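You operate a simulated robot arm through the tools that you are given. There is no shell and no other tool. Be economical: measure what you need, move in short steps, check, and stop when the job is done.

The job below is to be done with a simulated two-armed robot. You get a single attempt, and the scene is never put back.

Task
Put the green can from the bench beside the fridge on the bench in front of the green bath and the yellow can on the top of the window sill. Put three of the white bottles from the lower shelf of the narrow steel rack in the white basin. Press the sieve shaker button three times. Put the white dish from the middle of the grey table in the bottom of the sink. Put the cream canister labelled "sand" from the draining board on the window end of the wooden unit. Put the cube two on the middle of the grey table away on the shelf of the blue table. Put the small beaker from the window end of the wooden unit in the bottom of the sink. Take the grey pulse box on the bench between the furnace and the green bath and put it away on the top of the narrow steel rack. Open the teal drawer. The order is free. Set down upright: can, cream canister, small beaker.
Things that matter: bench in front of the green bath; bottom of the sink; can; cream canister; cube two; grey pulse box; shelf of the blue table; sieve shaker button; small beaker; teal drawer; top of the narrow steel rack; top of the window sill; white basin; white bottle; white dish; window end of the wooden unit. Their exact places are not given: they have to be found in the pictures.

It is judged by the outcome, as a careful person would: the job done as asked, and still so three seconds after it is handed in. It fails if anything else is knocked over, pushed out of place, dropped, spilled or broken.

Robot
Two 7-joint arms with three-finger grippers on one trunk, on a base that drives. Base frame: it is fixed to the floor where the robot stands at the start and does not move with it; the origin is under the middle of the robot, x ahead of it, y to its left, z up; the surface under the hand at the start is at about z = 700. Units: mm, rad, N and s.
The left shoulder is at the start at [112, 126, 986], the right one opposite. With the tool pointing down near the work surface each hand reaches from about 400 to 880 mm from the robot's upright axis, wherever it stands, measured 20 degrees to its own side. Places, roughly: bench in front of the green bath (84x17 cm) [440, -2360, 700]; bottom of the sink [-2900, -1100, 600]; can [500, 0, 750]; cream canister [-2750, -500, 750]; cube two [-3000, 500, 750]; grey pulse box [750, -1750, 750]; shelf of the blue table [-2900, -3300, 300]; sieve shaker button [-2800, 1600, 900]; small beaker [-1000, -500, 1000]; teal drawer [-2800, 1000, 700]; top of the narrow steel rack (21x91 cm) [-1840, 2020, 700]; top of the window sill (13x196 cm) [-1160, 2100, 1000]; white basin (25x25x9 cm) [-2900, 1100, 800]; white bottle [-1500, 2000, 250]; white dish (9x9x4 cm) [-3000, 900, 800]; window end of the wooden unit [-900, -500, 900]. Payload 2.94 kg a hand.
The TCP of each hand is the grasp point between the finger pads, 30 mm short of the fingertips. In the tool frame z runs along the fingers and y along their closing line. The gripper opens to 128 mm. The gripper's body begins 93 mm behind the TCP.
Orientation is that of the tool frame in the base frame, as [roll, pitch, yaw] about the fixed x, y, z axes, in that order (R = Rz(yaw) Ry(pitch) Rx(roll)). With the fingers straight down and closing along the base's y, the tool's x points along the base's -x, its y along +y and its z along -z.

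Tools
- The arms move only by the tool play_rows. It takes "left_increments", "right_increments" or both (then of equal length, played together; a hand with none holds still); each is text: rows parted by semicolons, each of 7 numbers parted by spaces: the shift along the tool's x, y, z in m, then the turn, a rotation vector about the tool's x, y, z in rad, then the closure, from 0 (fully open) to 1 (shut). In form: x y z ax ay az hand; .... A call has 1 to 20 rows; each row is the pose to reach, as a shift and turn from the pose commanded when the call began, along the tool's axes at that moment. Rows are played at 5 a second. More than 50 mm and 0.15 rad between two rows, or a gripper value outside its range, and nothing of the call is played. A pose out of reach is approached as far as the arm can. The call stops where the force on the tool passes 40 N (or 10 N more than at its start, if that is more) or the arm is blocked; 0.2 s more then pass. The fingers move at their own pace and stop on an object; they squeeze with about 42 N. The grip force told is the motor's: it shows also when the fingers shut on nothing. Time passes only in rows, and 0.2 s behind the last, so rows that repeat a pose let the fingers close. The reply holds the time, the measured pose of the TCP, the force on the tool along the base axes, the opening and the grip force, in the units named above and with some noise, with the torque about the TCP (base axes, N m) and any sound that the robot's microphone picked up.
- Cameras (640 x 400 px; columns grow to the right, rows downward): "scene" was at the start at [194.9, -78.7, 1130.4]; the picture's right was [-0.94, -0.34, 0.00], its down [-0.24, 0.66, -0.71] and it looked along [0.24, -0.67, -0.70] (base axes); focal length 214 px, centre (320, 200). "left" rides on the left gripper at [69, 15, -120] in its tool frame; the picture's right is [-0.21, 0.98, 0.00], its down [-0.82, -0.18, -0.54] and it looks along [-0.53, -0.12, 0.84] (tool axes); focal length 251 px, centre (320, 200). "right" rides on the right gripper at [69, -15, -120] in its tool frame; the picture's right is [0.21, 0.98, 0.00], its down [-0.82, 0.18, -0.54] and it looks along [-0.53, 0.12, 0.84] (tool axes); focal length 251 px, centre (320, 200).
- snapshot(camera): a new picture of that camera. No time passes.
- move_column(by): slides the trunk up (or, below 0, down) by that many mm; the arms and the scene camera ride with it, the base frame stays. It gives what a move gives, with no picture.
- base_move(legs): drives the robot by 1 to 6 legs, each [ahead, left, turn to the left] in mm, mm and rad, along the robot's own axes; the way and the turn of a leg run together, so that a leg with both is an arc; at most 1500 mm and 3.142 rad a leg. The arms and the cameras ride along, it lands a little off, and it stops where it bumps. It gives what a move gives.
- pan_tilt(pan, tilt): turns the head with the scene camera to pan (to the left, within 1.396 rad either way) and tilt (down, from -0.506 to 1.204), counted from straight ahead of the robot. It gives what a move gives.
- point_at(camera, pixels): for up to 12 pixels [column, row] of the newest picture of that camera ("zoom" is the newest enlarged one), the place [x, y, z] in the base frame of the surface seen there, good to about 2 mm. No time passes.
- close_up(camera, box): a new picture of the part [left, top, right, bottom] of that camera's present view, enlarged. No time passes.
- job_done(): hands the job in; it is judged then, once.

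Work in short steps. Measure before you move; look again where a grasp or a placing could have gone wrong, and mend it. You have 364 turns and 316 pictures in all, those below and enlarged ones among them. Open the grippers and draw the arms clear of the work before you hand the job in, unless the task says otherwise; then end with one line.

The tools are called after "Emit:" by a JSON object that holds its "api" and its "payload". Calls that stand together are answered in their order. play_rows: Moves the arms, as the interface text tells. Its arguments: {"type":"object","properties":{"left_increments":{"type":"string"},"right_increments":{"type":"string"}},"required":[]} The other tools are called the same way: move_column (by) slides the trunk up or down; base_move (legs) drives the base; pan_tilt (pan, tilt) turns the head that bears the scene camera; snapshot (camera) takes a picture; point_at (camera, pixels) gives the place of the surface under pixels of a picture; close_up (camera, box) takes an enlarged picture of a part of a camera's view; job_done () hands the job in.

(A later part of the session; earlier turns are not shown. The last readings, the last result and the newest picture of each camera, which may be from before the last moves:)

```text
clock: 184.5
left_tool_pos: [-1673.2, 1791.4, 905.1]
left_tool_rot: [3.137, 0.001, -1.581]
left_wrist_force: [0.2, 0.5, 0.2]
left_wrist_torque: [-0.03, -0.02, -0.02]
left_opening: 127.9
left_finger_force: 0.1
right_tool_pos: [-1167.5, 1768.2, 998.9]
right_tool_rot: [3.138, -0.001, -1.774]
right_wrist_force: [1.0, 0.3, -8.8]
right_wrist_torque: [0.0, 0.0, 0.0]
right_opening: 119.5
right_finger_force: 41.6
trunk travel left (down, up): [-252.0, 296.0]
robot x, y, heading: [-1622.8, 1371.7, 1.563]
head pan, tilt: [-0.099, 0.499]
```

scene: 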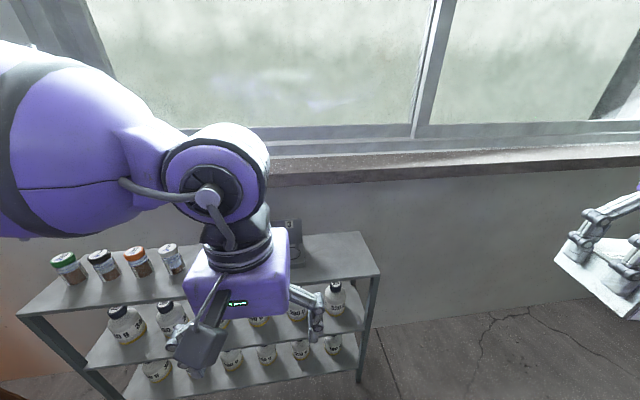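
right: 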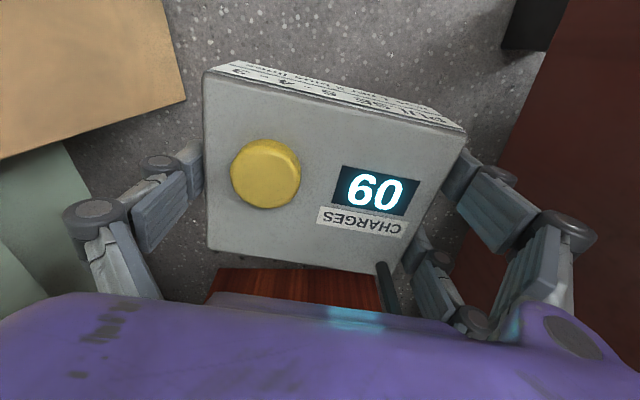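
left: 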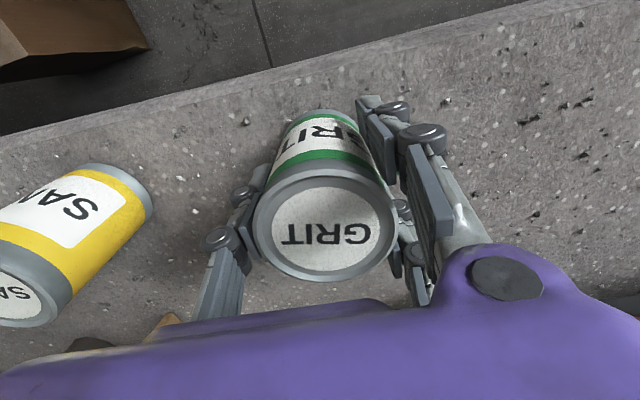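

Move the left hand further left and the right hand (with the box) to a hover in front of the rack spot.

Emit:
{"api": "play_rows", "payload": {"left_increments": "0 0.04 0 0 0 0 0;0 0.08 0 0 0 0 0;0.02 0.12 0 0 0 0 0;0.04 0.15 0 0 0 0 0;0.04 0.15 0 0 0 0 0;0.04 0.15 0 0 0 0 0;0.04 0.15 0 0 0 0 0;0.04 0.15 0 0 0 0 0;0.04 0.15 0 0 0 0 0", "right_increments": "-0.004 0.038 0.017 0 0 -0.025 1;-0.008 0.076 0.035 0 0 -0.05 1;-0.012 0.114 0.052 0 0 -0.075 1;-0.016 0.152 0.07 0 0 -0.1 1;-0.019 0.19 0.087 0 0 -0.127 1;-0.023 0.229 0.104 0 0 -0.152 1;-0.027 0.267 0.122 0 0 -0.178 1;-0.031 0.305 0.139 0 0 -0.203 1;-0.031 0.305 0.139 0 0 -0.203 1"}}

Emit:
{"api": "snapshot", "payload": {"camera": "scene"}}

Emit:
{"api": "snapshot", "payload": {"camera": "right"}}

```text
clock: 186.5
left_tool_pos: [-1823.6, 1749.6, 902.7]
left_tool_rot: [3.134, 0.002, -1.581]
left_wrist_force: [-0.6, -0.4, -0.2]
left_wrist_torque: [0.03, 0.02, 0.01]
left_opening: 127.8
left_finger_force: 0.1
right_tool_pos: [-1460.6, 1857.4, 859.9]
right_tool_rot: [3.136, -0.001, -1.571]
right_wrist_force: [-0.6, 0.0, -9.2]
right_wrist_torque: [-0.01, 0.03, 0.01]
right_opening: 119.3
right_finger_force: 41.7
trunk travel left (down, up): [-252.0, 296.0]
robot x, y, heading: [-1622.8, 1373.1, 1.558]
head pan, tilt: [-0.099, 0.499]
```

```text
238 pictures are left
```

scene: 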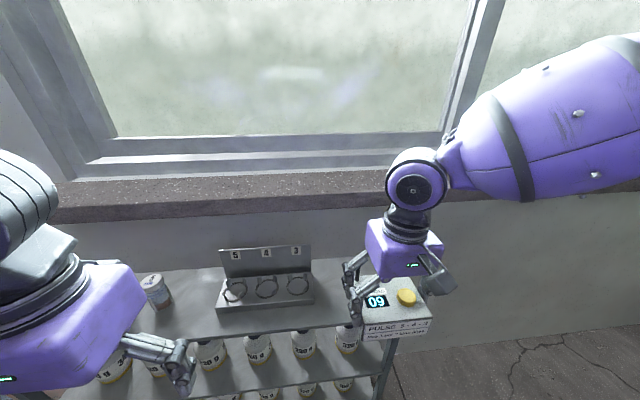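

```text
237 pictures are left
```

right: 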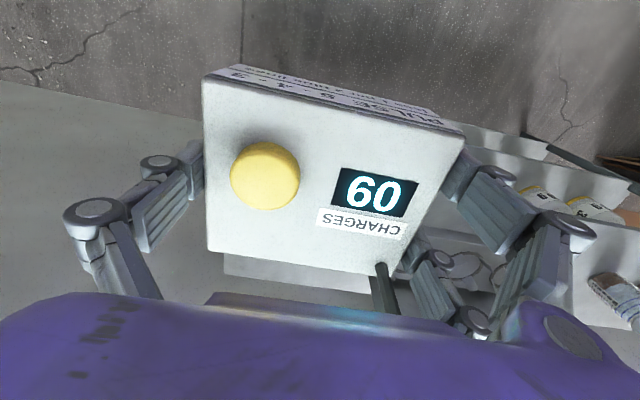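

Tilt 0.15, slide forward to y≈1977 under the sill and lower onto the shelf.

Emit:
{"api": "play_rows", "payload": {"right_increments": "0 0 0.03 0 -0.05 0 1;0 0 0.06 0 -0.1 0 1;-0.04 0 0.06 0 -0.15 0 1;-0.08 0 0.06 0 -0.15 0 1;-0.12 0 0.06 0 -0.15 0 1;-0.12 0 0.085 0 -0.15 0 1;-0.12 0 0.1 0 -0.15 0 1;-0.12 0 0.105 0 -0.15 0 1;-0.12 0 0.109 0 -0.15 0 1;-0.12 0 0.112 0 -0.15 0 1"}}

Emit:
{"api": "snapshot", "payload": {"camera": "scene"}}

```text
clock: 188.7
left_tool_pos: [-1823.9, 1749.0, 903.0]
left_tool_rot: [3.137, 0.0, -1.582]
left_wrist_force: [0.0, -0.3, 0.2]
left_wrist_torque: [0.04, -0.01, 0.01]
left_opening: 128.3
left_finger_force: 0.0
right_tool_pos: [-1462.6, 1977.6, 750.6]
right_tool_rot: [3.137, 0.155, -1.57]
right_wrist_force: [1.0, 0.1, 1.6]
right_wrist_torque: [-0.36, -0.6, 0.03]
right_opening: 119.4
right_finger_force: 41.6
trunk travel left (down, up): [-252.0, 296.0]
robot x, y, heading: [-1623.2, 1375.7, 1.56]
head pan, tilt: [-0.099, 0.499]
```

```text
236 pictures are left
```

scene: 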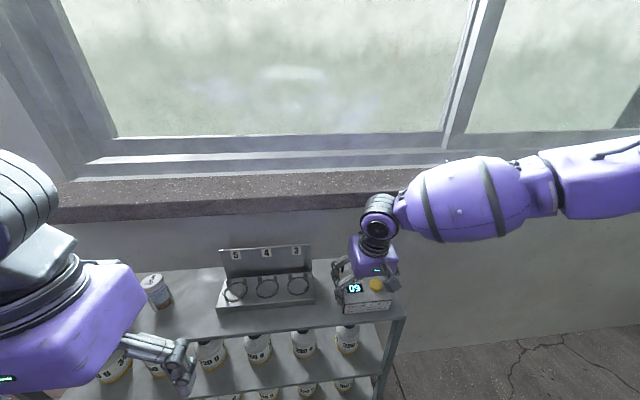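

Front edge has landed. Press 4 mm more to settle the box flat, then release.

Emit:
{"api": "play_rows", "payload": {"right_increments": "0 0 0.002 0 0 0 1;0 0 0.004 0 0 0 1;0 0 0.005 0 0 0 1;0 0 0.005 0 0 0 1"}}

Emit:
{"api": "play_rows", "payload": {"right_increments": "0 0 0 0 0 0 0.05;0 0 0 0 0 0 0;0 0 0 0 0 0 0;0 0 0 0 0 0 0"}}

Emit:
{"api": "snapshot", "payload": {"camera": "right"}}

```text
clock: 189.7
left_tool_pos: [-1823.0, 1749.0, 904.5]
left_tool_rot: [3.137, 0.004, -1.581]
left_wrist_force: [-0.5, 0.2, -0.1]
left_wrist_torque: [0.01, 0.0, 0.01]
left_opening: 128.2
left_finger_force: 0.0
right_tool_pos: [-1462.6, 1980.2, 746.9]
right_tool_rot: [3.137, 0.156, -1.572]
right_wrist_force: [6.4, 9.7, 21.5]
right_wrist_torque: [-0.63, -0.59, 0.39]
right_opening: 119.6
right_finger_force: 42.5
trunk travel left (down, up): [-252.0, 296.0]
robot x, y, heading: [-1623.5, 1377.7, 1.563]
head pan, tilt: [-0.099, 0.499]
```

```text
clock: 190.7
left_tool_pos: [-1823.2, 1750.5, 903.6]
left_tool_rot: [3.136, 0.001, -1.58]
left_wrist_force: [0.2, -0.1, 0.1]
left_wrist_torque: [0.0, -0.01, 0.0]
left_opening: 128.1
left_finger_force: 0.0
right_tool_pos: [-1462.2, 1977.6, 746.1]
right_tool_rot: [3.139, 0.15, -1.57]
right_wrist_force: [0.3, 0.3, 0.1]
right_wrist_torque: [0.0, -0.02, -0.02]
right_opening: 128.4
right_finger_force: 0.0
trunk travel left (down, up): [-252.0, 296.0]
robot x, y, heading: [-1620.7, 1376.8, 1.559]
head pan, tilt: [-0.099, 0.499]
```

```text
235 pictures are left
```

right: 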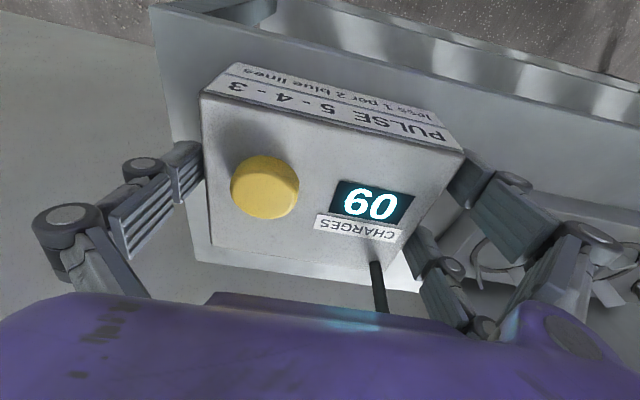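

Box released flat on the shelf. Withdraw along the tool axis.

Emit:
{"api": "play_rows", "payload": {"right_increments": "0 0 -0.02 0 0 0 0;0 0 -0.05 0 0 0 0;0 0 -0.08 0 0 0 0;0.03 0 -0.11 0 0 0 0;0.07 0 -0.13 0 0 0 0;0.11 0 -0.15 0 0 0 0;0.15 0 -0.17 0 0.05 0 0;0.19 0 -0.19 0 0.1 0 0;0.2 -0.02 -0.22 0 0.155 0 0"}}

Emit:
{"api": "pan_tilt", "payload": {"pan": -0.1, "tilt": 0.85}}

Emit:
{"api": "snapshot", "payload": {"camera": "scene"}}

```text
clock: 192.7
left_tool_pos: [-1823.5, 1749.0, 902.9]
left_tool_rot: [3.132, 0.001, -1.58]
left_wrist_force: [0.5, 0.0, 0.1]
left_wrist_torque: [0.01, 0.04, -0.03]
left_opening: 128.3
left_finger_force: 0.0
right_tool_pos: [-1441.2, 1746.6, 932.1]
right_tool_rot: [3.138, -0.004, -1.569]
right_wrist_force: [-0.2, 0.0, -0.2]
right_wrist_torque: [-0.01, 0.01, -0.01]
right_opening: 127.9
right_finger_force: 0.0
trunk travel left (down, up): [-252.0, 296.0]
robot x, y, heading: [-1624.1, 1375.5, 1.564]
head pan, tilt: [-0.099, 0.499]
```

```text
clock: 193.6
left_tool_pos: [-1823.9, 1748.8, 903.3]
left_tool_rot: [3.136, 0.003, -1.581]
left_wrist_force: [-0.1, 0.0, -0.4]
left_wrist_torque: [0.01, 0.02, 0.01]
left_opening: 128.1
left_finger_force: 0.0
right_tool_pos: [-1441.3, 1747.4, 932.2]
right_tool_rot: [3.138, -0.003, -1.57]
right_wrist_force: [-0.7, 0.1, -0.7]
right_wrist_torque: [-0.01, 0.01, 0.02]
right_opening: 127.9
right_finger_force: 0.1
trunk travel left (down, up): [-252.0, 296.0]
robot x, y, heading: [-1629.0, 1374.7, 1.559]
head pan, tilt: [-0.099, 0.85]
```

```text
234 pictures are left
```

scene: 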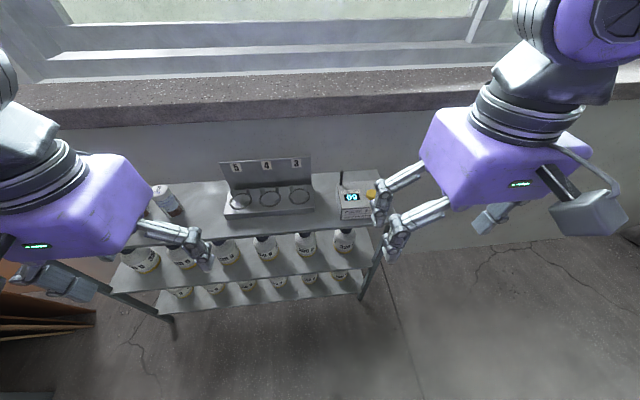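

Pulse box is in place. Next the bottles: back up 250 mm and lower the trunk fully to look at the lower shelf.

Emit:
{"api": "base_move", "payload": {"legs": [[-250, 0, 0]]}}

Emit:
{"api": "move_column", "payload": {"by": -250}}

Emit:
{"api": "pan_tilt", "payload": {"pan": 0.0, "tilt": 0.6}}

Emit:
{"api": "snapshot", "payload": {"camera": "scene"}}

```text
clock: 195.4
left_tool_pos: [-1826.3, 1497.3, 902.4]
left_tool_rot: [3.135, 0.0, -1.584]
left_wrist_force: [0.7, 0.3, -0.5]
left_wrist_torque: [0.03, -0.02, 0.01]
left_opening: 128.1
left_finger_force: 0.1
right_tool_pos: [-1443.0, 1494.5, 932.0]
right_tool_rot: [3.137, -0.004, -1.573]
right_wrist_force: [-1.6, -0.1, 0.1]
right_wrist_torque: [0.03, 0.0, 0.0]
right_opening: 128.0
right_finger_force: 0.1
trunk travel left (down, up): [-252.0, 296.0]
robot x, y, heading: [-1629.0, 1120.7, 1.561]
head pan, tilt: [-0.099, 0.85]
```

```text
clock: 198.0
left_tool_pos: [-1824.4, 1531.0, 620.3]
left_tool_rot: [3.138, -0.137, -1.584]
left_wrist_force: [0.0, -0.4, 0.2]
left_wrist_torque: [0.01, 0.0, -0.01]
left_opening: 127.7
left_finger_force: 0.1
right_tool_pos: [-1443.5, 1521.8, 670.2]
right_tool_rot: [3.137, -0.09, -1.572]
right_wrist_force: [1.1, -0.2, -0.5]
right_wrist_torque: [0.01, -0.03, 0.03]
right_opening: 128.0
right_finger_force: 0.0
trunk travel left (down, up): [-2.0, 546.0]
robot x, y, heading: [-1623.2, 1123.7, 1.558]
head pan, tilt: [-0.099, 0.85]
```

```text
clock: 198.8
left_tool_pos: [-1824.8, 1530.3, 621.1]
left_tool_rot: [3.135, -0.136, -1.585]
left_wrist_force: [0.2, -0.9, 0.6]
left_wrist_torque: [0.01, -0.02, 0.02]
left_opening: 127.9
left_finger_force: 0.1
right_tool_pos: [-1442.3, 1522.0, 670.3]
right_tool_rot: [3.136, -0.089, -1.572]
right_wrist_force: [-0.2, 0.4, 0.3]
right_wrist_torque: [0.01, -0.01, 0.01]
right_opening: 127.9
right_finger_force: 0.1
trunk travel left (down, up): [-2.0, 546.0]
robot x, y, heading: [-1630.6, 1126.2, 1.563]
head pan, tilt: [0.0, 0.6]
```

```text
233 pictures are left
```

scene: 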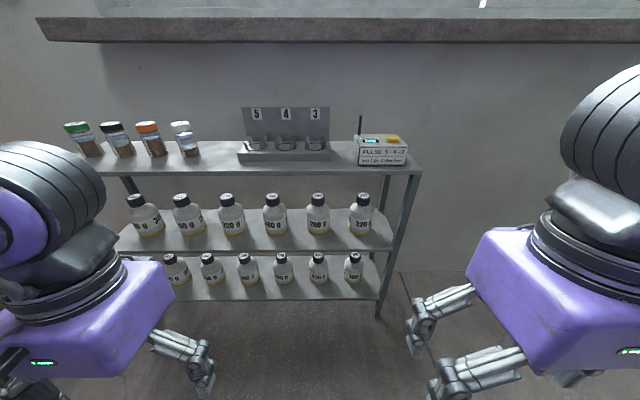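

Bottom shelf holds six small bottles at rows ~268. Measure them.

Emit:
{"api": "close_up", "payload": {"camera": "scene", "box": [150, 180, 410, 330]}}

Emit:
{"api": "point_at", "payload": {"camera": "scene", "pixels": [[353, 256], [353, 275], [318, 255], [318, 275], [281, 256], [281, 275], [243, 257], [207, 257], [370, 295], [390, 247], [300, 295], [300, 252]]}}

```text
2.46 times, centred on (280, 255) of scene
```

zoom: 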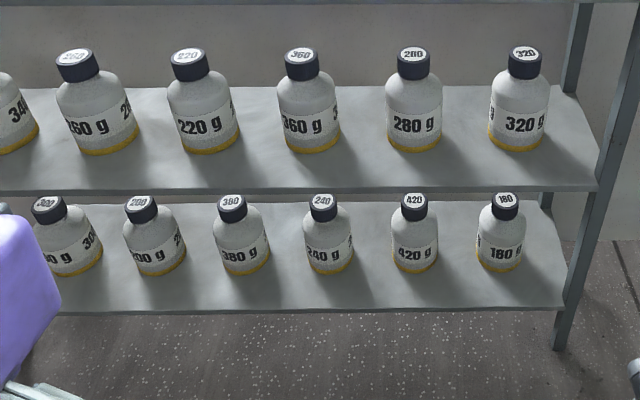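

```text
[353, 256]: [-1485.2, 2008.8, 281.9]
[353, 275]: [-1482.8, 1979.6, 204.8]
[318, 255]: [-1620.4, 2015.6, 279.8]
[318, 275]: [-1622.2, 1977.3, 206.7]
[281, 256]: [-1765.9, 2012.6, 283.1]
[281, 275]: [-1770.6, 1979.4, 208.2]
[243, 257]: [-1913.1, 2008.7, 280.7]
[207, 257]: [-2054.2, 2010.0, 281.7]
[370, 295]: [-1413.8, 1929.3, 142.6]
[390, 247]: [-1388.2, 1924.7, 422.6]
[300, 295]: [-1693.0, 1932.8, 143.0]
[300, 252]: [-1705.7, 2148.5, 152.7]
```

Bottom-shelf bottles: centres y≈2015, x ≈ -1485, -1621, -1768, …, z 142–282, Ø≈74. Pitch both hands 45° forward and lower them in front (base will then advance).

Emit:
{"api": "play_rows", "payload": {"right_increments": "-0.0185 0.0039 0.0408 0 -0.0795 0 0;-0.0371 0.0078 0.0816 0 -0.159 0 0;-0.0556 0.0117 0.1224 0 -0.2385 0 0;-0.0742 0.0156 0.1632 0 -0.318 0 0;-0.0927 0.0195 0.204 0 -0.397 0 0;-0.1113 0.0234 0.2447 0 -0.477 0 0;-0.1298 0.0273 0.2855 0 -0.556 0 0;-0.1484 0.0312 0.3263 0 -0.636 0 0;-0.1669 0.0351 0.367 0 -0.715 0 0;-0.1855 0.039 0.4078 0 -0.795 0 0;-0.204 0.043 0.4486 0 -0.874 0 0;-0.204 0.043 0.4486 0 -0.874 0 0", "left_increments": "-0.0191 -0.005 0.0355 0 -0.0837 0 0;-0.0382 -0.01 0.0711 0 -0.167 0 0;-0.0573 -0.015 0.1066 0 -0.251 0 0;-0.0764 -0.02 0.1422 0 -0.335 0 0;-0.0955 -0.025 0.1777 0 -0.419 0 0;-0.1145 -0.029 0.2133 0 -0.502 0 0;-0.1336 -0.034 0.2488 0 -0.586 0 0;-0.1527 -0.039 0.2844 0 -0.67 0 0;-0.1718 -0.044 0.32 0 -0.754 0 0;-0.1909 -0.049 0.3555 0 -0.837 0 0;-0.21 -0.053 0.391 0 -0.921 0 0;-0.21 -0.053 0.391 0 -0.921 0 0"}}

Emit:
{"api": "snapshot", "payload": {"camera": "scene"}}

Emit:
{"api": "snapshot", "payload": {"camera": "right"}}

```text
clock: 201.3
left_tool_pos: [-1788.0, 1734.5, 339.4]
left_tool_rot: [3.102, 0.616, -1.586]
left_wrist_force: [-0.8, -1.0, 0.1]
left_wrist_torque: [-0.04, 0.03, 0.0]
left_opening: 128.1
left_finger_force: 0.1
left hand out of reach, approached as far as the arm can: row 1, 2, 3, 8, 9, 10, 11, 12
right_tool_pos: [-1407.1, 1691.0, 311.2]
right_tool_rot: [3.134, 0.784, -1.579]
right_wrist_force: [0.0, 0.6, 1.2]
right_wrist_torque: [-0.01, 0.03, -0.02]
right_opening: 127.8
right_finger_force: 0.1
right hand out of reach, approached as far as the arm can: row 1, 2, 3, 4, 5, 8, 9, 10, 11, 12
trunk travel left (down, up): [-2.0, 546.0]
robot x, y, heading: [-1622.2, 1123.8, 1.56]
head pan, tilt: [0.0, 0.6]
```

```text
231 pictures are left
```

scene: 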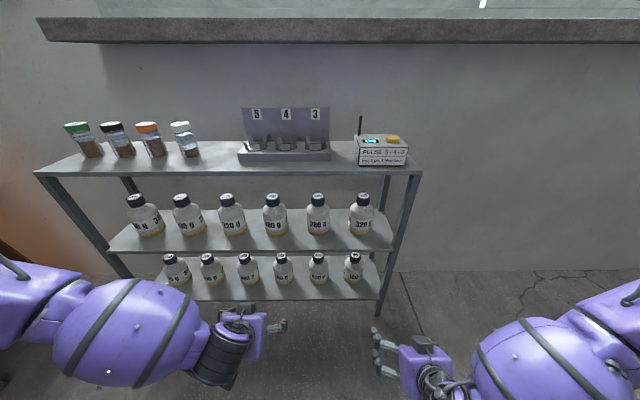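

```text
230 pictures are left
```

right: 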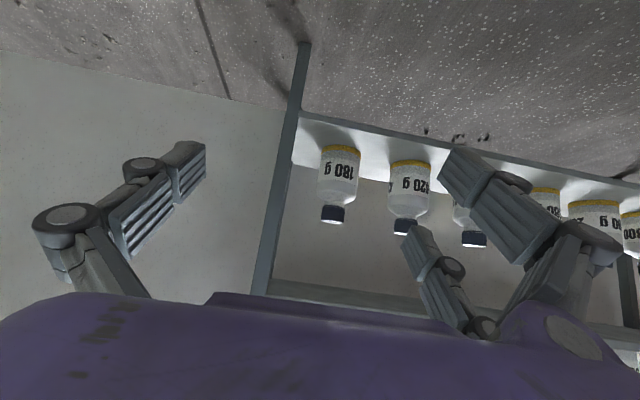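

Joint limits near the body; I try further forward and lower with the right hand.

Emit:
{"api": "play_rows", "payload": {"right_increments": "-0.01 0.02 0.04 0 0 0 0;-0.02 0.04 0.08 0 0 0 0;-0.03 0.06 0.12 0 0 0 0;-0.04 0.078 0.16 0 0 0 0;-0.043 0.078 0.184 0 0 0 0;-0.043 0.078 0.184 0 0 0 0"}}

Emit:
{"api": "snapshot", "payload": {"camera": "right"}}

```text
clock: 202.8
left_tool_pos: [-1788.0, 1733.0, 340.3]
left_tool_rot: [3.102, 0.616, -1.585]
left_wrist_force: [0.1, -0.4, 0.6]
left_wrist_torque: [-0.01, 0.01, 0.01]
left_opening: 128.0
left_finger_force: 0.1
right_tool_pos: [-1406.1, 1810.9, 324.7]
right_tool_rot: [3.133, 0.783, -1.578]
right_wrist_force: [0.3, 0.3, 0.2]
right_wrist_torque: [-0.02, 0.01, 0.01]
right_opening: 128.0
right_finger_force: 0.1
right hand out of reach, approached as far as the arm can: row 1, 2, 3, 4, 5, 6
trunk travel left (down, up): [-2.0, 546.0]
robot x, y, heading: [-1624.7, 1122.4, 1.559]
head pan, tilt: [0.0, 0.6]
```

```text
229 pictures are left
```

right: 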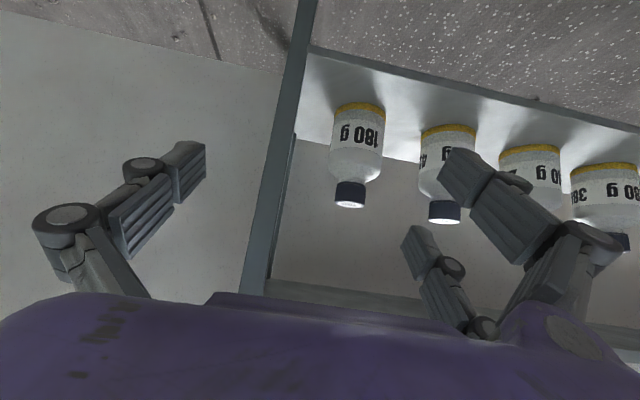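

Test a flatter hand (pitch ≈1.2) going lower.

Emit:
{"api": "play_rows", "payload": {"right_increments": "0 0 0 0 -0.14 0 0;0 0 0 0 -0.28 0 0;0 0 0 0 -0.42 0 0;0.03 0.02 0.03 0 -0.42 0 0;0.06 0.04 0.06 0 -0.42 0 0;0.085 0.06 0.085 0 -0.42 0 0;0.085 0.08 0.085 0 -0.42 0 0"}}

Emit:
{"api": "snapshot", "payload": {"camera": "scene"}}

```text
clock: 204.3
left_tool_pos: [-1786.7, 1733.3, 340.3]
left_tool_rot: [3.105, 0.615, -1.587]
left_wrist_force: [-0.4, 0.0, -0.3]
left_wrist_torque: [0.0, 0.02, 0.03]
left_opening: 128.0
left_finger_force: 0.0
right_tool_pos: [-1375.2, 1803.4, 372.1]
right_tool_rot: [3.126, 1.204, -1.586]
right_wrist_force: [0.1, -0.5, -0.3]
right_wrist_torque: [-0.01, -0.02, 0.0]
right_opening: 128.1
right_finger_force: 0.1
right hand out of reach, approached as far as the arm can: row 1, 2, 3, 4, 5, 6, 7
trunk travel left (down, up): [-2.0, 546.0]
robot x, y, heading: [-1627.3, 1122.2, 1.563]
head pan, tilt: [0.0, 0.6]
```

```text
228 pictures are left
```

scene: 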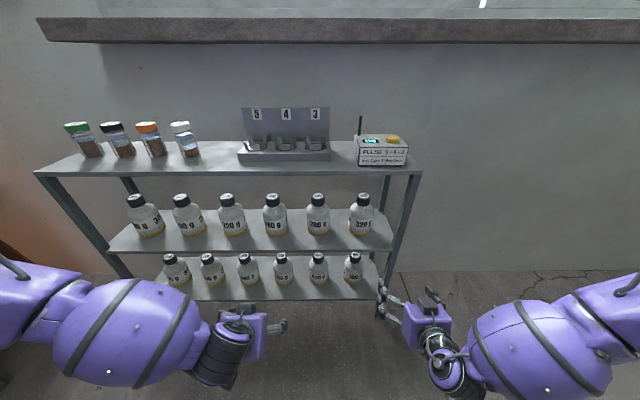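

Flatter is worse: the forearm comes from outside, pointing inward. Test turning the hand inward (yaw +0.7) to ease the wrist, then lower.

Emit:
{"api": "play_rows", "payload": {"right_increments": "0 0 0 -0.13 0 -0.05 0;0 0 0 -0.26 0 -0.1 0;0 0 0 -0.39 0 -0.15 0;0 0 0 -0.52 0 -0.2 0;0 0 0 -0.65 0 -0.254 0;0.04 0 0.02 -0.65 0 -0.254 0;0.08 0 0.04 -0.65 0 -0.254 0;0.12 0 0.06 -0.65 0 -0.254 0;0.16 0 0.08 -0.65 0 -0.254 0"}}

Emit:
{"api": "snapshot", "payload": {"camera": "scene"}}

```text
clock: 206.3
left_tool_pos: [-1789.1, 1732.2, 340.4]
left_tool_rot: [3.104, 0.617, -1.588]
left_wrist_force: [0.0, 0.1, -0.2]
left_wrist_torque: [0.03, -0.04, -0.01]
left_opening: 127.6
left_finger_force: 0.0
right_tool_pos: [-1397.2, 1792.2, 331.8]
right_tool_rot: [-3.131, 1.205, -0.866]
right_wrist_force: [1.6, 0.0, -0.3]
right_wrist_torque: [-0.04, 0.02, -0.01]
right_opening: 127.8
right_finger_force: 0.1
right hand out of reach, approached as far as the arm can: row 6, 7, 8, 9
trunk travel left (down, up): [-2.0, 546.0]
robot x, y, heading: [-1629.7, 1122.4, 1.564]
head pan, tilt: [0.0, 0.6]
```

```text
227 pictures are left
```

scene: 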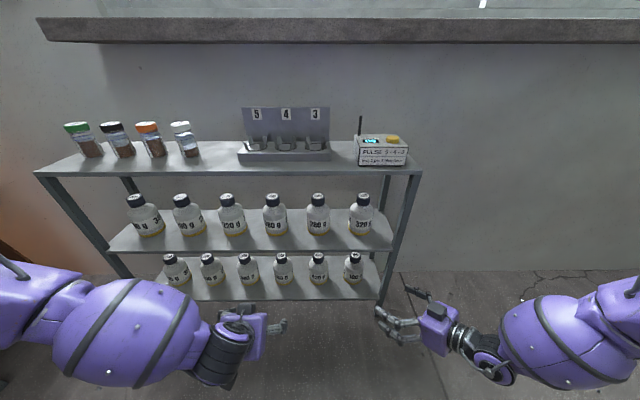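

Better (z 332 at pitch 1.2). Now pitch back to 0.78 and lower as far as possible.

Emit:
{"api": "play_rows", "payload": {"right_increments": "0 0 0 0 0.14 0 0;0 0 0 0 0.28 0 0;0 0 0 0 0.42 0 0;0.04 0 0.015 0 0.42 0 0;0.08 0 0.03 0 0.42 0 0;0.12 0 0.045 0 0.42 0 0;0.12 0 0.045 0 0.42 0 0"}}

Emit:
{"api": "snapshot", "payload": {"camera": "scene"}}

```text
clock: 207.9
left_tool_pos: [-1787.8, 1732.2, 340.8]
left_tool_rot: [3.104, 0.615, -1.587]
left_wrist_force: [0.6, -1.3, 0.3]
left_wrist_torque: [0.01, 0.05, -0.01]
left_opening: 127.9
left_finger_force: 0.0
right_tool_pos: [-1375.9, 1777.7, 260.2]
right_tool_rot: [3.141, 0.785, -0.875]
right_wrist_force: [-1.4, -0.1, 0.1]
right_wrist_torque: [-0.02, -0.01, 0.0]
right_opening: 128.2
right_finger_force: 0.1
right hand out of reach, approached as far as the arm can: row 5, 6, 7
trunk travel left (down, up): [-2.0, 546.0]
robot x, y, heading: [-1626.0, 1123.1, 1.562]
head pan, tilt: [0.0, 0.6]
```

```text
226 pictures are left
```

scene: 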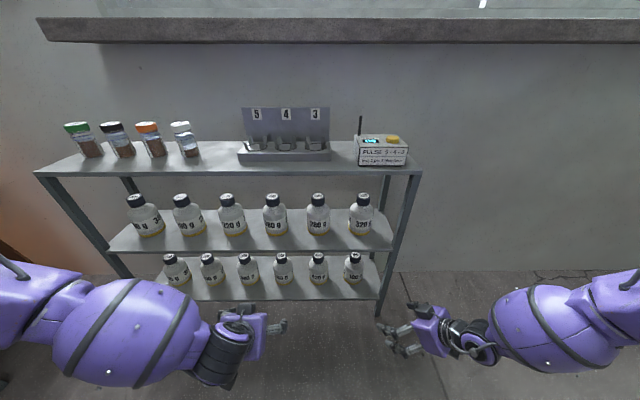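

z 260 now. Turn inward another 0.5 and lower further.

Emit:
{"api": "play_rows", "payload": {"right_increments": "0 0 0 -0.09 0 -0.09 0;0 0 0 -0.18 0 -0.18 0;0 0 0 -0.27 0 -0.27 0;0 0 0 -0.354 0 -0.354 0;0.03 0 0.03 -0.354 0 -0.354 0;0.057 0 0.057 -0.354 0 -0.354 0;0.057 0 0.057 -0.354 0 -0.354 0"}}

```text
clock: 209.6
left_tool_pos: [-1787.8, 1733.1, 340.1]
left_tool_rot: [3.103, 0.618, -1.587]
left_wrist_force: [-0.3, -0.3, -0.5]
left_wrist_torque: [-0.01, 0.0, 0.01]
left_opening: 127.9
left_finger_force: 0.2
right_tool_pos: [-1420.9, 1694.7, 253.6]
right_tool_rot: [-3.059, 0.773, -0.347]
right_wrist_force: [-0.5, 0.0, 0.1]
right_wrist_torque: [-0.01, -0.01, -0.04]
right_opening: 128.1
right_finger_force: 0.1
right hand out of reach, approached as far as the arm can: row 1, 2, 3, 4, 5, 6, 7
trunk travel left (down, up): [-2.0, 546.0]
robot x, y, heading: [-1625.9, 1123.0, 1.559]
head pan, tilt: [0.0, 0.6]
```

Let me look at the right arm itself to understand the limit.

Emit:
{"api": "pan_tilt", "payload": {"pan": -0.7, "tilt": 0.9}}

Emit:
{"api": "snapshot", "payload": {"camera": "scene"}}

```text
clock: 210.6
left_tool_pos: [-1787.9, 1734.1, 340.5]
left_tool_rot: [3.103, 0.617, -1.586]
left_wrist_force: [0.6, 0.1, 0.3]
left_wrist_torque: [-0.01, 0.02, -0.01]
left_opening: 128.0
left_finger_force: 0.1
right_tool_pos: [-1420.5, 1694.7, 254.9]
right_tool_rot: [-3.059, 0.776, -0.348]
right_wrist_force: [0.1, 0.8, 0.1]
right_wrist_torque: [0.02, -0.02, -0.02]
right_opening: 127.9
right_finger_force: 0.0
trunk travel left (down, up): [-2.0, 546.0]
robot x, y, heading: [-1625.3, 1120.6, 1.557]
head pan, tilt: [-0.7, 0.901]
```

```text
225 pictures are left
```

scene: 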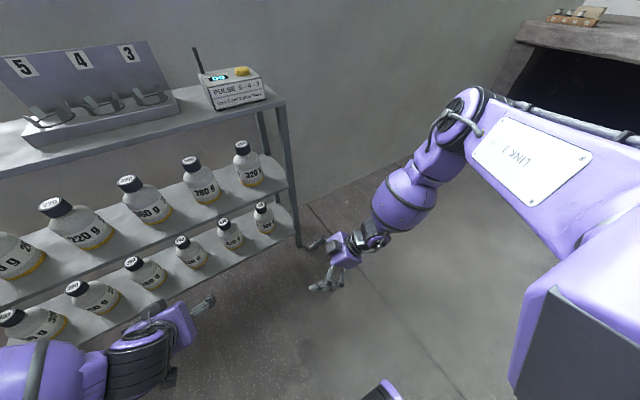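

Emit:
{"api": "point_at", "payload": {"camera": "scene", "pixels": [[460, 120], [600, 160], [520, 150], [420, 170], [400, 200], [375, 238], [345, 250], [610, 240], [465, 95], [385, 225]]}}

```text
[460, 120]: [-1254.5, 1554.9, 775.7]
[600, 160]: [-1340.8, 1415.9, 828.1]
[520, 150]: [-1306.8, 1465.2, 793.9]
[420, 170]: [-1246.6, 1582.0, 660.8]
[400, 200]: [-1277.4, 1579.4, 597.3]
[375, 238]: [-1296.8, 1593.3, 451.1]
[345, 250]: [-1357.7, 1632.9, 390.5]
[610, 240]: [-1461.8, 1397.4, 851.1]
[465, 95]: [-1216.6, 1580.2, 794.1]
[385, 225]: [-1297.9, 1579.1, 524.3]
```

The upper arm stays about horizontal (elbow z≈775) with the forearm hanging down, so the wrist bottoms out at z≈435. I test whether it can go lower with the hand vertical.

Emit:
{"api": "play_rows", "payload": {"right_increments": "0 0 0 0 0.14 0 0;0 0 0 0 0.28 0 0;0 0 0 0 0.42 0 0;0 0 0 0 0.56 0 0;0 0 0 0 0.7 0 0;0.03 0 0.03 0 0.776 0 0;0.06 0 0.06 0 0.776 0 0;0.09 0 0.09 0 0.776 0 0;0.11 0 0.11 0 0.776 0 0"}}

Emit:
{"api": "snapshot", "payload": {"camera": "scene"}}

```text
clock: 212.6
left_tool_pos: [-1787.2, 1733.7, 340.0]
left_tool_rot: [3.103, 0.617, -1.586]
left_wrist_force: [0.3, 0.3, 0.0]
left_wrist_torque: [-0.02, 0.03, -0.01]
left_opening: 127.9
left_finger_force: 0.0
right_tool_pos: [-1354.9, 1664.6, 227.2]
right_tool_rot: [-3.084, 0.001, -0.404]
right_wrist_force: [0.8, -0.2, -0.4]
right_wrist_torque: [0.03, 0.0, 0.02]
right_opening: 128.0
right_finger_force: 0.1
right hand out of reach, approached as far as the arm can: row 3, 4, 5, 6, 7, 8, 9
trunk travel left (down, up): [-2.0, 546.0]
robot x, y, heading: [-1625.8, 1125.4, 1.56]
head pan, tilt: [-0.7, 0.901]
```

```text
224 pictures are left
```

scene: 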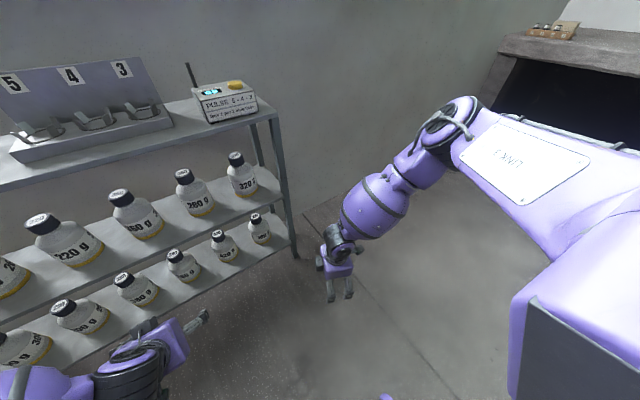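

Hypothesis: upper arm can't go below horizontal, so the hand should be out to the side with relative angle. Test in free air: right hand to robot-relative (447,-549), facing forward.

Emit:
{"api": "play_rows", "payload": {"right_increments": "0.033 -0.003 -0.03 0 0 0.13 0;0.066 -0.005 -0.06 0 0 0.26 0;0.099 -0.008 -0.08 0 0 0.39 0;0.132 -0.011 -0.08 0 0 0.52 0;0.165 -0.014 -0.08 0 0 0.65 0;0.198 -0.016 -0.08 0 0 0.78 0;0.231 -0.019 -0.08 0 0 0.91 0;0.264 -0.022 -0.08 0 0 1.04 0;0.292 -0.024 -0.08 0 0 1.167 0;0.292 -0.024 -0.08 0 0 1.167 0"}}

Emit:
{"api": "play_rows", "payload": {"right_increments": "0 0 0 0 -0.14 0 0;0 0 0 0 -0.28 0 0;0 0 0 0 -0.42 0 0;0 0 0 0 -0.56 0 0;0 0 0 0 -0.7 0 0;0 0 0 0 -0.8 0 0;0 0 0.03 0 -0.8 0 0;0 0 0.06 0 -0.8 0 0"}}

```text
clock: 214.8
left_tool_pos: [-1787.1, 1732.4, 339.6]
left_tool_rot: [3.103, 0.616, -1.585]
left_wrist_force: [-1.4, -0.8, -0.7]
left_wrist_torque: [-0.01, -0.02, -0.01]
left_opening: 128.0
left_finger_force: 0.1
right_tool_pos: [-1074.5, 1566.2, 306.7]
right_tool_rot: [-3.119, 0.054, -1.572]
right_wrist_force: [-0.5, 0.6, -0.3]
right_wrist_torque: [0.0, 0.01, 0.02]
right_opening: 127.9
right_finger_force: 0.0
trunk travel left (down, up): [-2.0, 546.0]
robot x, y, heading: [-1625.0, 1122.4, 1.56]
head pan, tilt: [-0.7, 0.901]
```

```text
clock: 216.6
left_tool_pos: [-1787.2, 1731.7, 339.8]
left_tool_rot: [3.103, 0.614, -1.586]
left_wrist_force: [1.4, -0.7, 0.2]
left_wrist_torque: [0.02, 0.0, 0.05]
left_opening: 127.9
left_finger_force: 0.1
right_tool_pos: [-1076.8, 1568.3, 248.9]
right_tool_rot: [-3.105, 0.854, -1.549]
right_wrist_force: [-0.3, -0.9, 0.1]
right_wrist_torque: [-0.02, 0.01, -0.02]
right_opening: 128.0
right_finger_force: 0.1
trunk travel left (down, up): [-2.0, 546.0]
robot x, y, heading: [-1625.1, 1124.5, 1.558]
head pan, tilt: [-0.7, 0.901]
```

It works: no limit at z 249. Test lower (z≈200) and flatter (pitch 1.0).

Emit:
{"api": "play_rows", "payload": {"right_increments": "0.019 0 0.0164 0 -0.07 0 0;0.0377 0 0.0328 0 -0.146 0 0;0.0377 0 0.0328 0 -0.146 0 0"}}

Emit:
{"api": "pan_tilt", "payload": {"pan": -0.9, "tilt": 0.9}}

Emit:
{"api": "snapshot", "payload": {"camera": "scene"}}

```text
clock: 217.4
left_tool_pos: [-1788.2, 1733.1, 340.6]
left_tool_rot: [3.103, 0.617, -1.585]
left_wrist_force: [-0.2, -0.8, 0.4]
left_wrist_torque: [0.01, 0.02, -0.04]
left_opening: 127.7
left_finger_force: 0.1
right_tool_pos: [-1075.6, 1569.9, 197.6]
right_tool_rot: [-3.098, 1.0, -1.536]
right_wrist_force: [-0.9, 0.2, -0.2]
right_wrist_torque: [-0.01, 0.02, -0.01]
right_opening: 128.1
right_finger_force: 0.1
trunk travel left (down, up): [-2.0, 546.0]
robot x, y, heading: [-1627.2, 1124.8, 1.559]
head pan, tilt: [-0.7, 0.901]
```

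```text
clock: 218.2
left_tool_pos: [-1788.0, 1733.2, 340.6]
left_tool_rot: [3.104, 0.615, -1.586]
left_wrist_force: [-0.1, 0.6, -0.3]
left_wrist_torque: [0.0, 0.0, 0.0]
left_opening: 128.1
left_finger_force: 0.0
right_tool_pos: [-1075.4, 1569.9, 199.3]
right_tool_rot: [-3.099, 1.001, -1.537]
right_wrist_force: [-0.7, 0.5, 0.2]
right_wrist_torque: [0.02, -0.06, 0.0]
right_opening: 128.2
right_finger_force: 0.1
trunk travel left (down, up): [-2.0, 546.0]
robot x, y, heading: [-1626.1, 1127.2, 1.556]
head pan, tilt: [-0.901, 0.901]
```

```text
223 pictures are left
```

scene: 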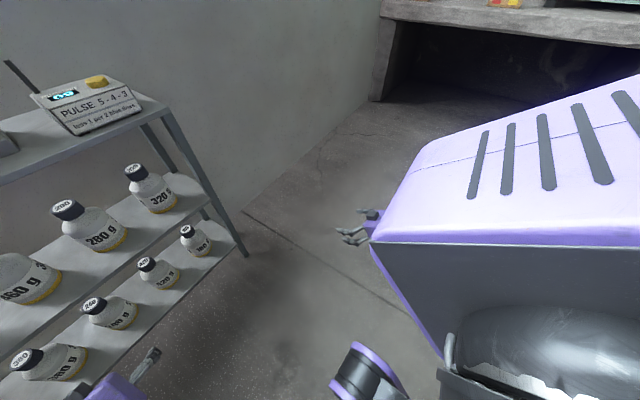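

This posture works well. Do the mirrored path with the left hand so it is out to its side and clear of the rack.

Emit:
{"api": "play_rows", "payload": {"left_increments": "0.0133 0.0387 -0.0094 0 0.06 0 0;0.0266 0.0774 -0.0188 0 0.12 0 0;0.04 0.116 -0.028 0 0.18 0 0;0.053 0.155 -0.038 0 0.24 0 0;0.0665 0.1935 -0.047 0 0.3 0 0;0.08 0.232 -0.056 0 0.36 0 0;0.093 0.271 -0.066 0 0.42 0 0;0.106 0.31 -0.075 0 0.48 0 0;0.12 0.348 -0.085 0 0.54 0 0;0.133 0.387 -0.094 0 0.617 0 0;0.133 0.387 -0.094 0 0.617 0 0"}}

Emit:
{"api": "pan_tilt", "payload": {"pan": 0.7, "tilt": 0.7}}

Emit:
{"api": "snapshot", "payload": {"camera": "scene"}}

```text
clock: 220.6
left_tool_pos: [-2171.6, 1565.2, 351.5]
left_tool_rot: [3.111, 0.001, -1.565]
left_wrist_force: [-0.5, 0.4, -1.4]
left_wrist_torque: [0.0, 0.0, -0.01]
left_opening: 128.1
left_finger_force: 0.1
right_tool_pos: [-1074.2, 1569.8, 197.9]
right_tool_rot: [-3.099, 0.998, -1.537]
right_wrist_force: [0.6, 0.3, 0.3]
right_wrist_torque: [0.02, 0.0, -0.01]
right_opening: 128.1
right_finger_force: 0.0
trunk travel left (down, up): [-2.0, 546.0]
robot x, y, heading: [-1626.8, 1123.7, 1.559]
head pan, tilt: [-0.901, 0.901]
```

```text
clock: 222.2
left_tool_pos: [-2171.5, 1564.7, 350.5]
left_tool_rot: [3.109, -0.001, -1.563]
left_wrist_force: [0.7, -0.3, 0.7]
left_wrist_torque: [-0.03, 0.0, 0.01]
left_opening: 128.2
left_finger_force: 0.0
right_tool_pos: [-1074.5, 1569.8, 198.5]
right_tool_rot: [-3.098, 0.999, -1.539]
right_wrist_force: [0.4, -0.4, -0.4]
right_wrist_torque: [0.01, -0.03, 0.01]
right_opening: 128.2
right_finger_force: 0.2
trunk travel left (down, up): [-2.0, 546.0]
robot x, y, heading: [-1626.3, 1123.3, 1.553]
head pan, tilt: [0.7, 0.7]
```

```text
222 pictures are left
```

scene: 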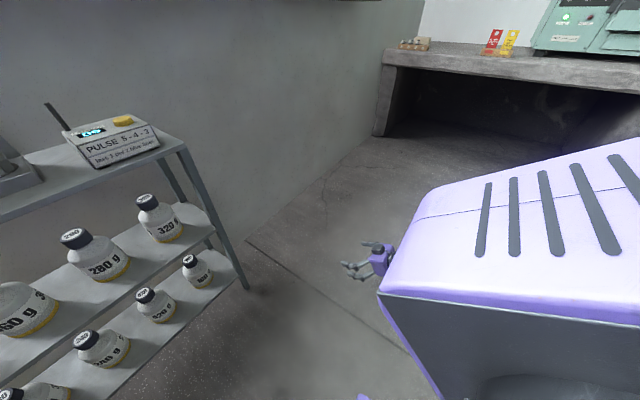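

The image lagged the head; take it again.

Emit:
{"api": "snapshot", "payload": {"camera": "scene"}}

```text
221 pictures are left
```

scene: 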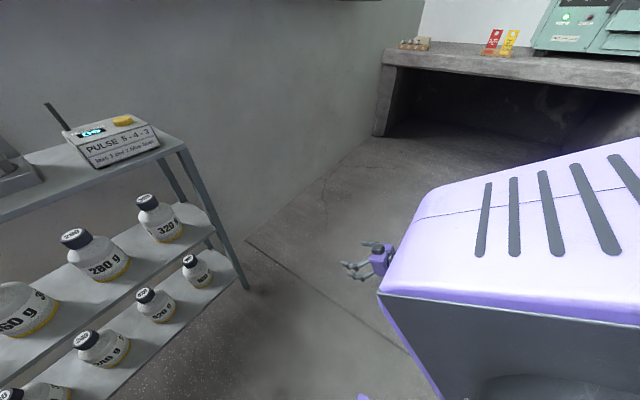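

Emit:
{"api": "pan_tilt", "payload": {"pan": 0.71, "tilt": 0.7}}

Emit:
{"api": "snapshot", "payload": {"camera": "scene"}}

```text
clock: 222.8
left_tool_pos: [-2171.9, 1566.2, 351.5]
left_tool_rot: [3.109, 0.0, -1.566]
left_wrist_force: [-0.3, -0.1, 1.1]
left_wrist_torque: [0.0, -0.02, 0.0]
left_opening: 128.0
left_finger_force: 0.0
right_tool_pos: [-1075.3, 1569.8, 198.2]
right_tool_rot: [-3.099, 0.999, -1.537]
right_wrist_force: [0.1, 1.1, 0.3]
right_wrist_torque: [-0.06, 0.0, 0.02]
right_opening: 127.8
right_finger_force: 0.0
trunk travel left (down, up): [-2.0, 546.0]
robot x, y, heading: [-1621.1, 1124.0, 1.56]
head pan, tilt: [0.71, 0.7]
```

```text
220 pictures are left
```

scene: 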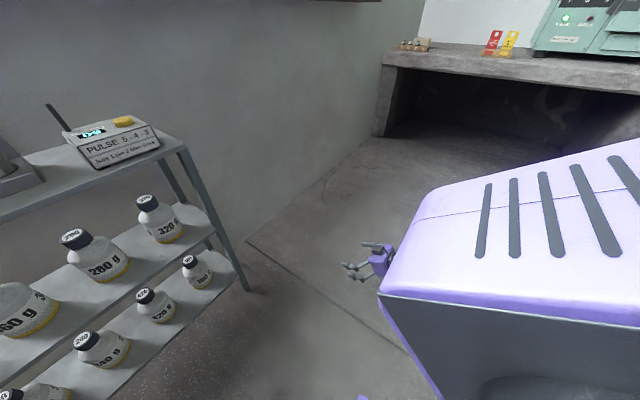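

Emit:
{"api": "pan_tilt", "payload": {"pan": 0.1, "tilt": 0.5}}

Emit:
{"api": "pan_tilt", "payload": {"pan": 0.7, "tilt": 0.5}}

Emit:
{"api": "snapshot", "payload": {"camera": "scene"}}

```text
clock: 223.8
left_tool_pos: [-2170.5, 1565.2, 349.7]
left_tool_rot: [3.11, -0.002, -1.566]
left_wrist_force: [-0.4, 0.5, -0.4]
left_wrist_torque: [-0.02, 0.0, 0.01]
left_opening: 128.1
left_finger_force: 0.1
right_tool_pos: [-1074.4, 1569.0, 197.7]
right_tool_rot: [-3.098, 0.999, -1.536]
right_wrist_force: [-0.5, -0.6, -0.5]
right_wrist_torque: [-0.02, -0.03, -0.05]
right_opening: 127.9
right_finger_force: 0.1
trunk travel left (down, up): [-2.0, 546.0]
robot x, y, heading: [-1625.5, 1122.9, 1.563]
head pan, tilt: [0.099, 0.499]
```

```text
clock: 224.8
left_tool_pos: [-2172.1, 1565.6, 351.2]
left_tool_rot: [3.11, -0.001, -1.566]
left_wrist_force: [0.6, -0.1, -0.6]
left_wrist_torque: [0.01, -0.04, -0.02]
left_opening: 127.7
left_finger_force: 0.1
right_tool_pos: [-1075.2, 1570.1, 198.2]
right_tool_rot: [-3.098, 0.996, -1.538]
right_wrist_force: [-0.3, 0.7, -0.2]
right_wrist_torque: [0.03, 0.01, 0.0]
right_opening: 128.0
right_finger_force: 0.0
trunk travel left (down, up): [-2.0, 546.0]
robot x, y, heading: [-1624.7, 1120.5, 1.561]
head pan, tilt: [0.7, 0.499]
```

```text
219 pictures are left
```

scene: 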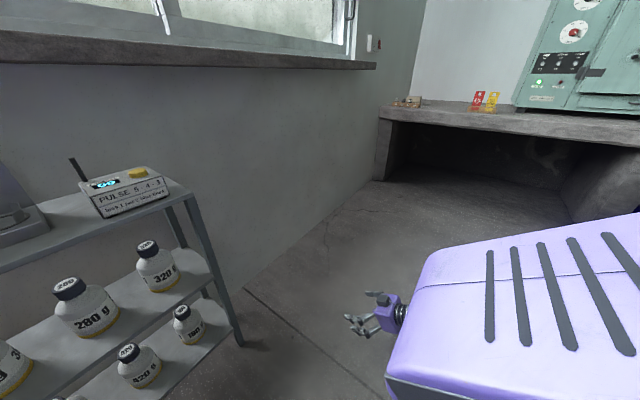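

Emit:
{"api": "pan_tilt", "payload": {"pan": -1.3, "tilt": 0.3}}

Emit:
{"api": "snapshot", "payload": {"camera": "scene"}}

Emit:
{"api": "point_at", "payload": {"camera": "scene", "pixels": [[320, 200], [320, 320]]}}

```text
clock: 226.8
left_tool_pos: [-2170.9, 1564.8, 351.3]
left_tool_rot: [3.11, 0.0, -1.566]
left_wrist_force: [-0.5, -0.5, -0.8]
left_wrist_torque: [-0.02, -0.03, 0.0]
left_opening: 128.0
left_finger_force: 0.1
right_tool_pos: [-1075.6, 1569.7, 197.4]
right_tool_rot: [-3.1, 0.997, -1.537]
right_wrist_force: [-0.4, 0.3, -0.7]
right_wrist_torque: [0.01, -0.01, 0.01]
right_opening: 128.0
right_finger_force: 0.0
trunk travel left (down, up): [-2.0, 546.0]
robot x, y, heading: [-1628.3, 1125.0, 1.559]
head pan, tilt: [-1.3, 0.3]
```

```text
218 pictures are left
```

scene: 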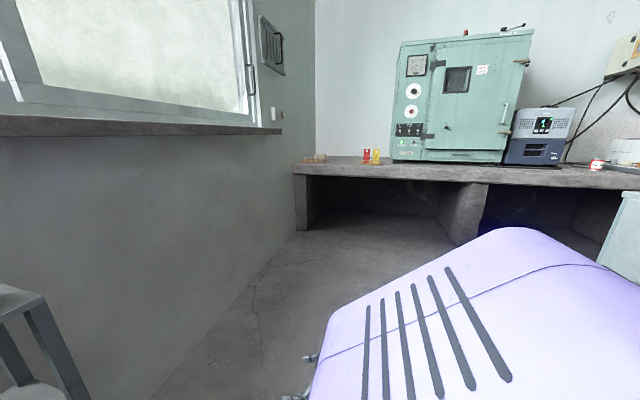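

```text
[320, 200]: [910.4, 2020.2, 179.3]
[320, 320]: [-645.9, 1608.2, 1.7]
```

Emit:
{"api": "pan_tilt", "payload": {"pan": -0.3, "tilt": 0.6}}

Emit:
{"api": "snapshot", "payload": {"camera": "scene"}}

```text
clock: 228.0
left_tool_pos: [-2170.5, 1566.2, 350.8]
left_tool_rot: [3.11, 0.001, -1.566]
left_wrist_force: [0.7, 0.7, 0.3]
left_wrist_torque: [0.02, 0.02, -0.03]
left_opening: 128.0
left_finger_force: 0.1
right_tool_pos: [-1074.2, 1569.3, 197.5]
right_tool_rot: [-3.097, 1.0, -1.537]
right_wrist_force: [0.1, 0.0, 0.3]
right_wrist_torque: [0.01, 0.0, -0.01]
right_opening: 128.2
right_finger_force: 0.0
trunk travel left (down, up): [-2.0, 546.0]
robot x, y, heading: [-1629.5, 1124.4, 1.557]
head pan, tilt: [-0.3, 0.6]
```

```text
217 pictures are left
```

scene: 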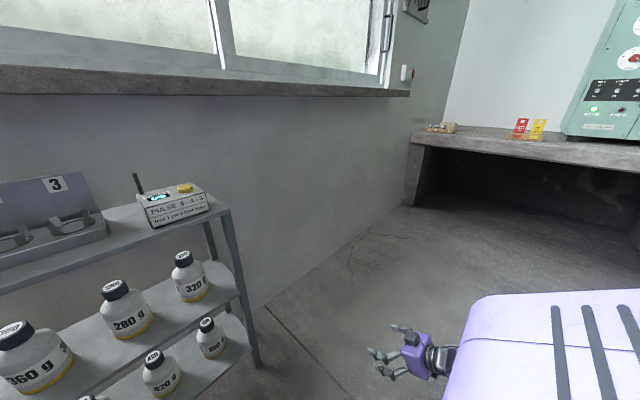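

The head seems blocked by the left arm's posture; fine. Test whether the right hand in this posture can come further inward (lateral -300).

Emit:
{"api": "play_rows", "payload": {"right_increments": "0 0.045 0 0 0 0 0;0 0.09 0 0 0 0 0;0 0.135 0 0 0 0 0;0 0.18 0 0 0 0 0;0 0.225 0 0 0 0 0;0 0.25 0 0 0 0 0;0 0.25 0 0 0 0 0"}}

Emit:
{"api": "snapshot", "payload": {"camera": "right"}}

Emit:
{"api": "snapshot", "payload": {"camera": "left"}}

```text
clock: 229.6
left_tool_pos: [-2171.6, 1566.4, 351.0]
left_tool_rot: [3.108, 0.001, -1.563]
left_wrist_force: [-0.6, 0.0, -0.4]
left_wrist_torque: [0.0, -0.03, -0.03]
left_opening: 127.9
left_finger_force: 0.1
right_tool_pos: [-1325.4, 1569.6, 192.5]
right_tool_rot: [-3.098, 1.001, -1.534]
right_wrist_force: [-0.3, -0.4, -0.4]
right_wrist_torque: [0.0, -0.03, 0.01]
right_opening: 127.9
right_finger_force: 0.0
trunk travel left (down, up): [-2.0, 546.0]
robot x, y, heading: [-1628.2, 1120.1, 1.555]
head pan, tilt: [-0.3, 0.6]
```

```text
216 pictures are left
```

right: 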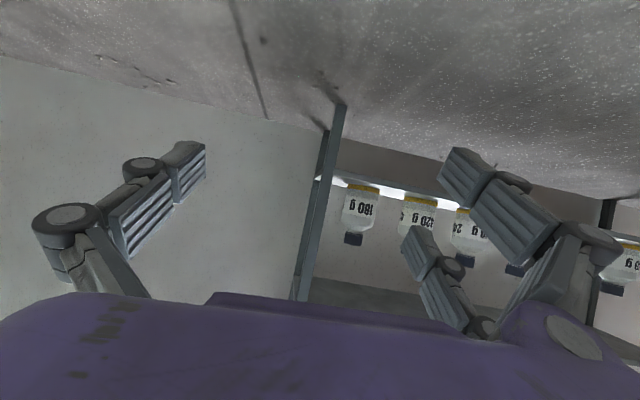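

```text
215 pictures are left
```

left: 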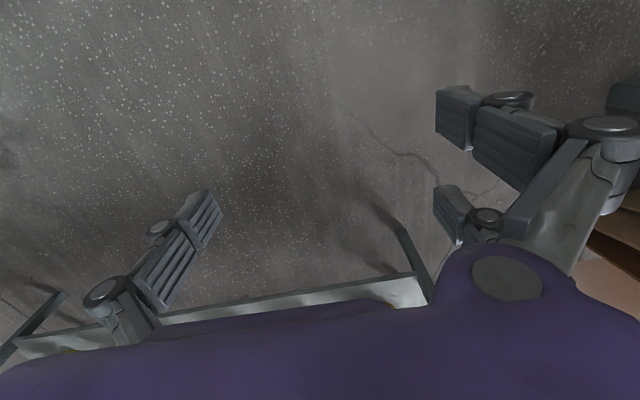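

The right posture now reaches inward too. Drive forward 275 mm and align the right hand with the "180 g" bottle at x≈-1484.

Emit:
{"api": "base_move", "payload": {"legs": [[275, 0, 0]]}}

Emit:
{"api": "play_rows", "payload": {"right_increments": "0 0.04 0 -0.012 0 0.02 0;0 0.08 0 -0.012 0 0.02 0;0 0.12 0 -0.012 0 0.02 0;0 0.155 0 -0.012 0 0.02 0;0 0.155 0 -0.012 0 0.02 0"}}

Emit:
{"api": "snapshot", "payload": {"camera": "right"}}

```text
clock: 231.6
left_tool_pos: [-2168.6, 1842.0, 351.0]
left_tool_rot: [3.11, -0.001, -1.565]
left_wrist_force: [-0.4, -0.3, 0.2]
left_wrist_torque: [0.03, -0.01, -0.01]
left_opening: 128.1
left_finger_force: 0.0
right_tool_pos: [-1321.5, 1843.5, 192.3]
right_tool_rot: [-3.098, 1.0, -1.537]
right_wrist_force: [0.8, 0.4, -0.2]
right_wrist_torque: [0.0, 0.02, 0.02]
right_opening: 128.1
right_finger_force: 0.1
trunk travel left (down, up): [-2.0, 546.0]
robot x, y, heading: [-1625.2, 1398.0, 1.563]
head pan, tilt: [-0.3, 0.6]
```

```text
clock: 233.0
left_tool_pos: [-2167.6, 1842.3, 350.6]
left_tool_rot: [3.111, -0.001, -1.564]
left_wrist_force: [0.4, 0.2, -0.9]
left_wrist_torque: [-0.04, 0.01, -0.01]
left_opening: 127.6
left_finger_force: 0.0
right_tool_pos: [-1391.8, 1842.4, 190.9]
right_tool_rot: [-2.885, 0.988, -1.35]
right_wrist_force: [0.8, -0.5, 0.3]
right_wrist_torque: [-0.02, 0.01, 0.01]
right_opening: 127.8
right_finger_force: 0.0
trunk travel left (down, up): [-2.0, 546.0]
robot x, y, heading: [-1623.5, 1398.6, 1.556]
head pan, tilt: [-0.3, 0.6]
stopped in row 5 (right hand): the arm was blocked; the commanded pose is now the measured one
```

```text
214 pictures are left
```

right: 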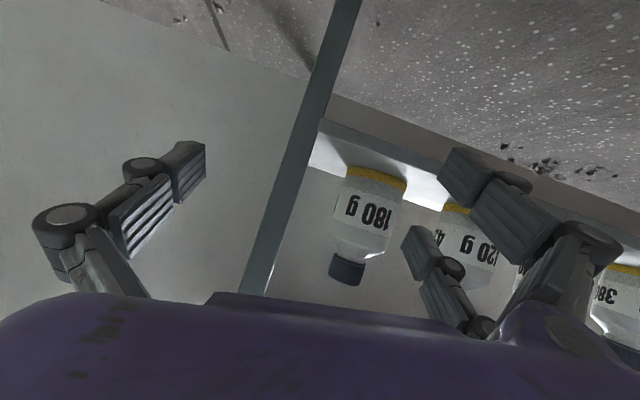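

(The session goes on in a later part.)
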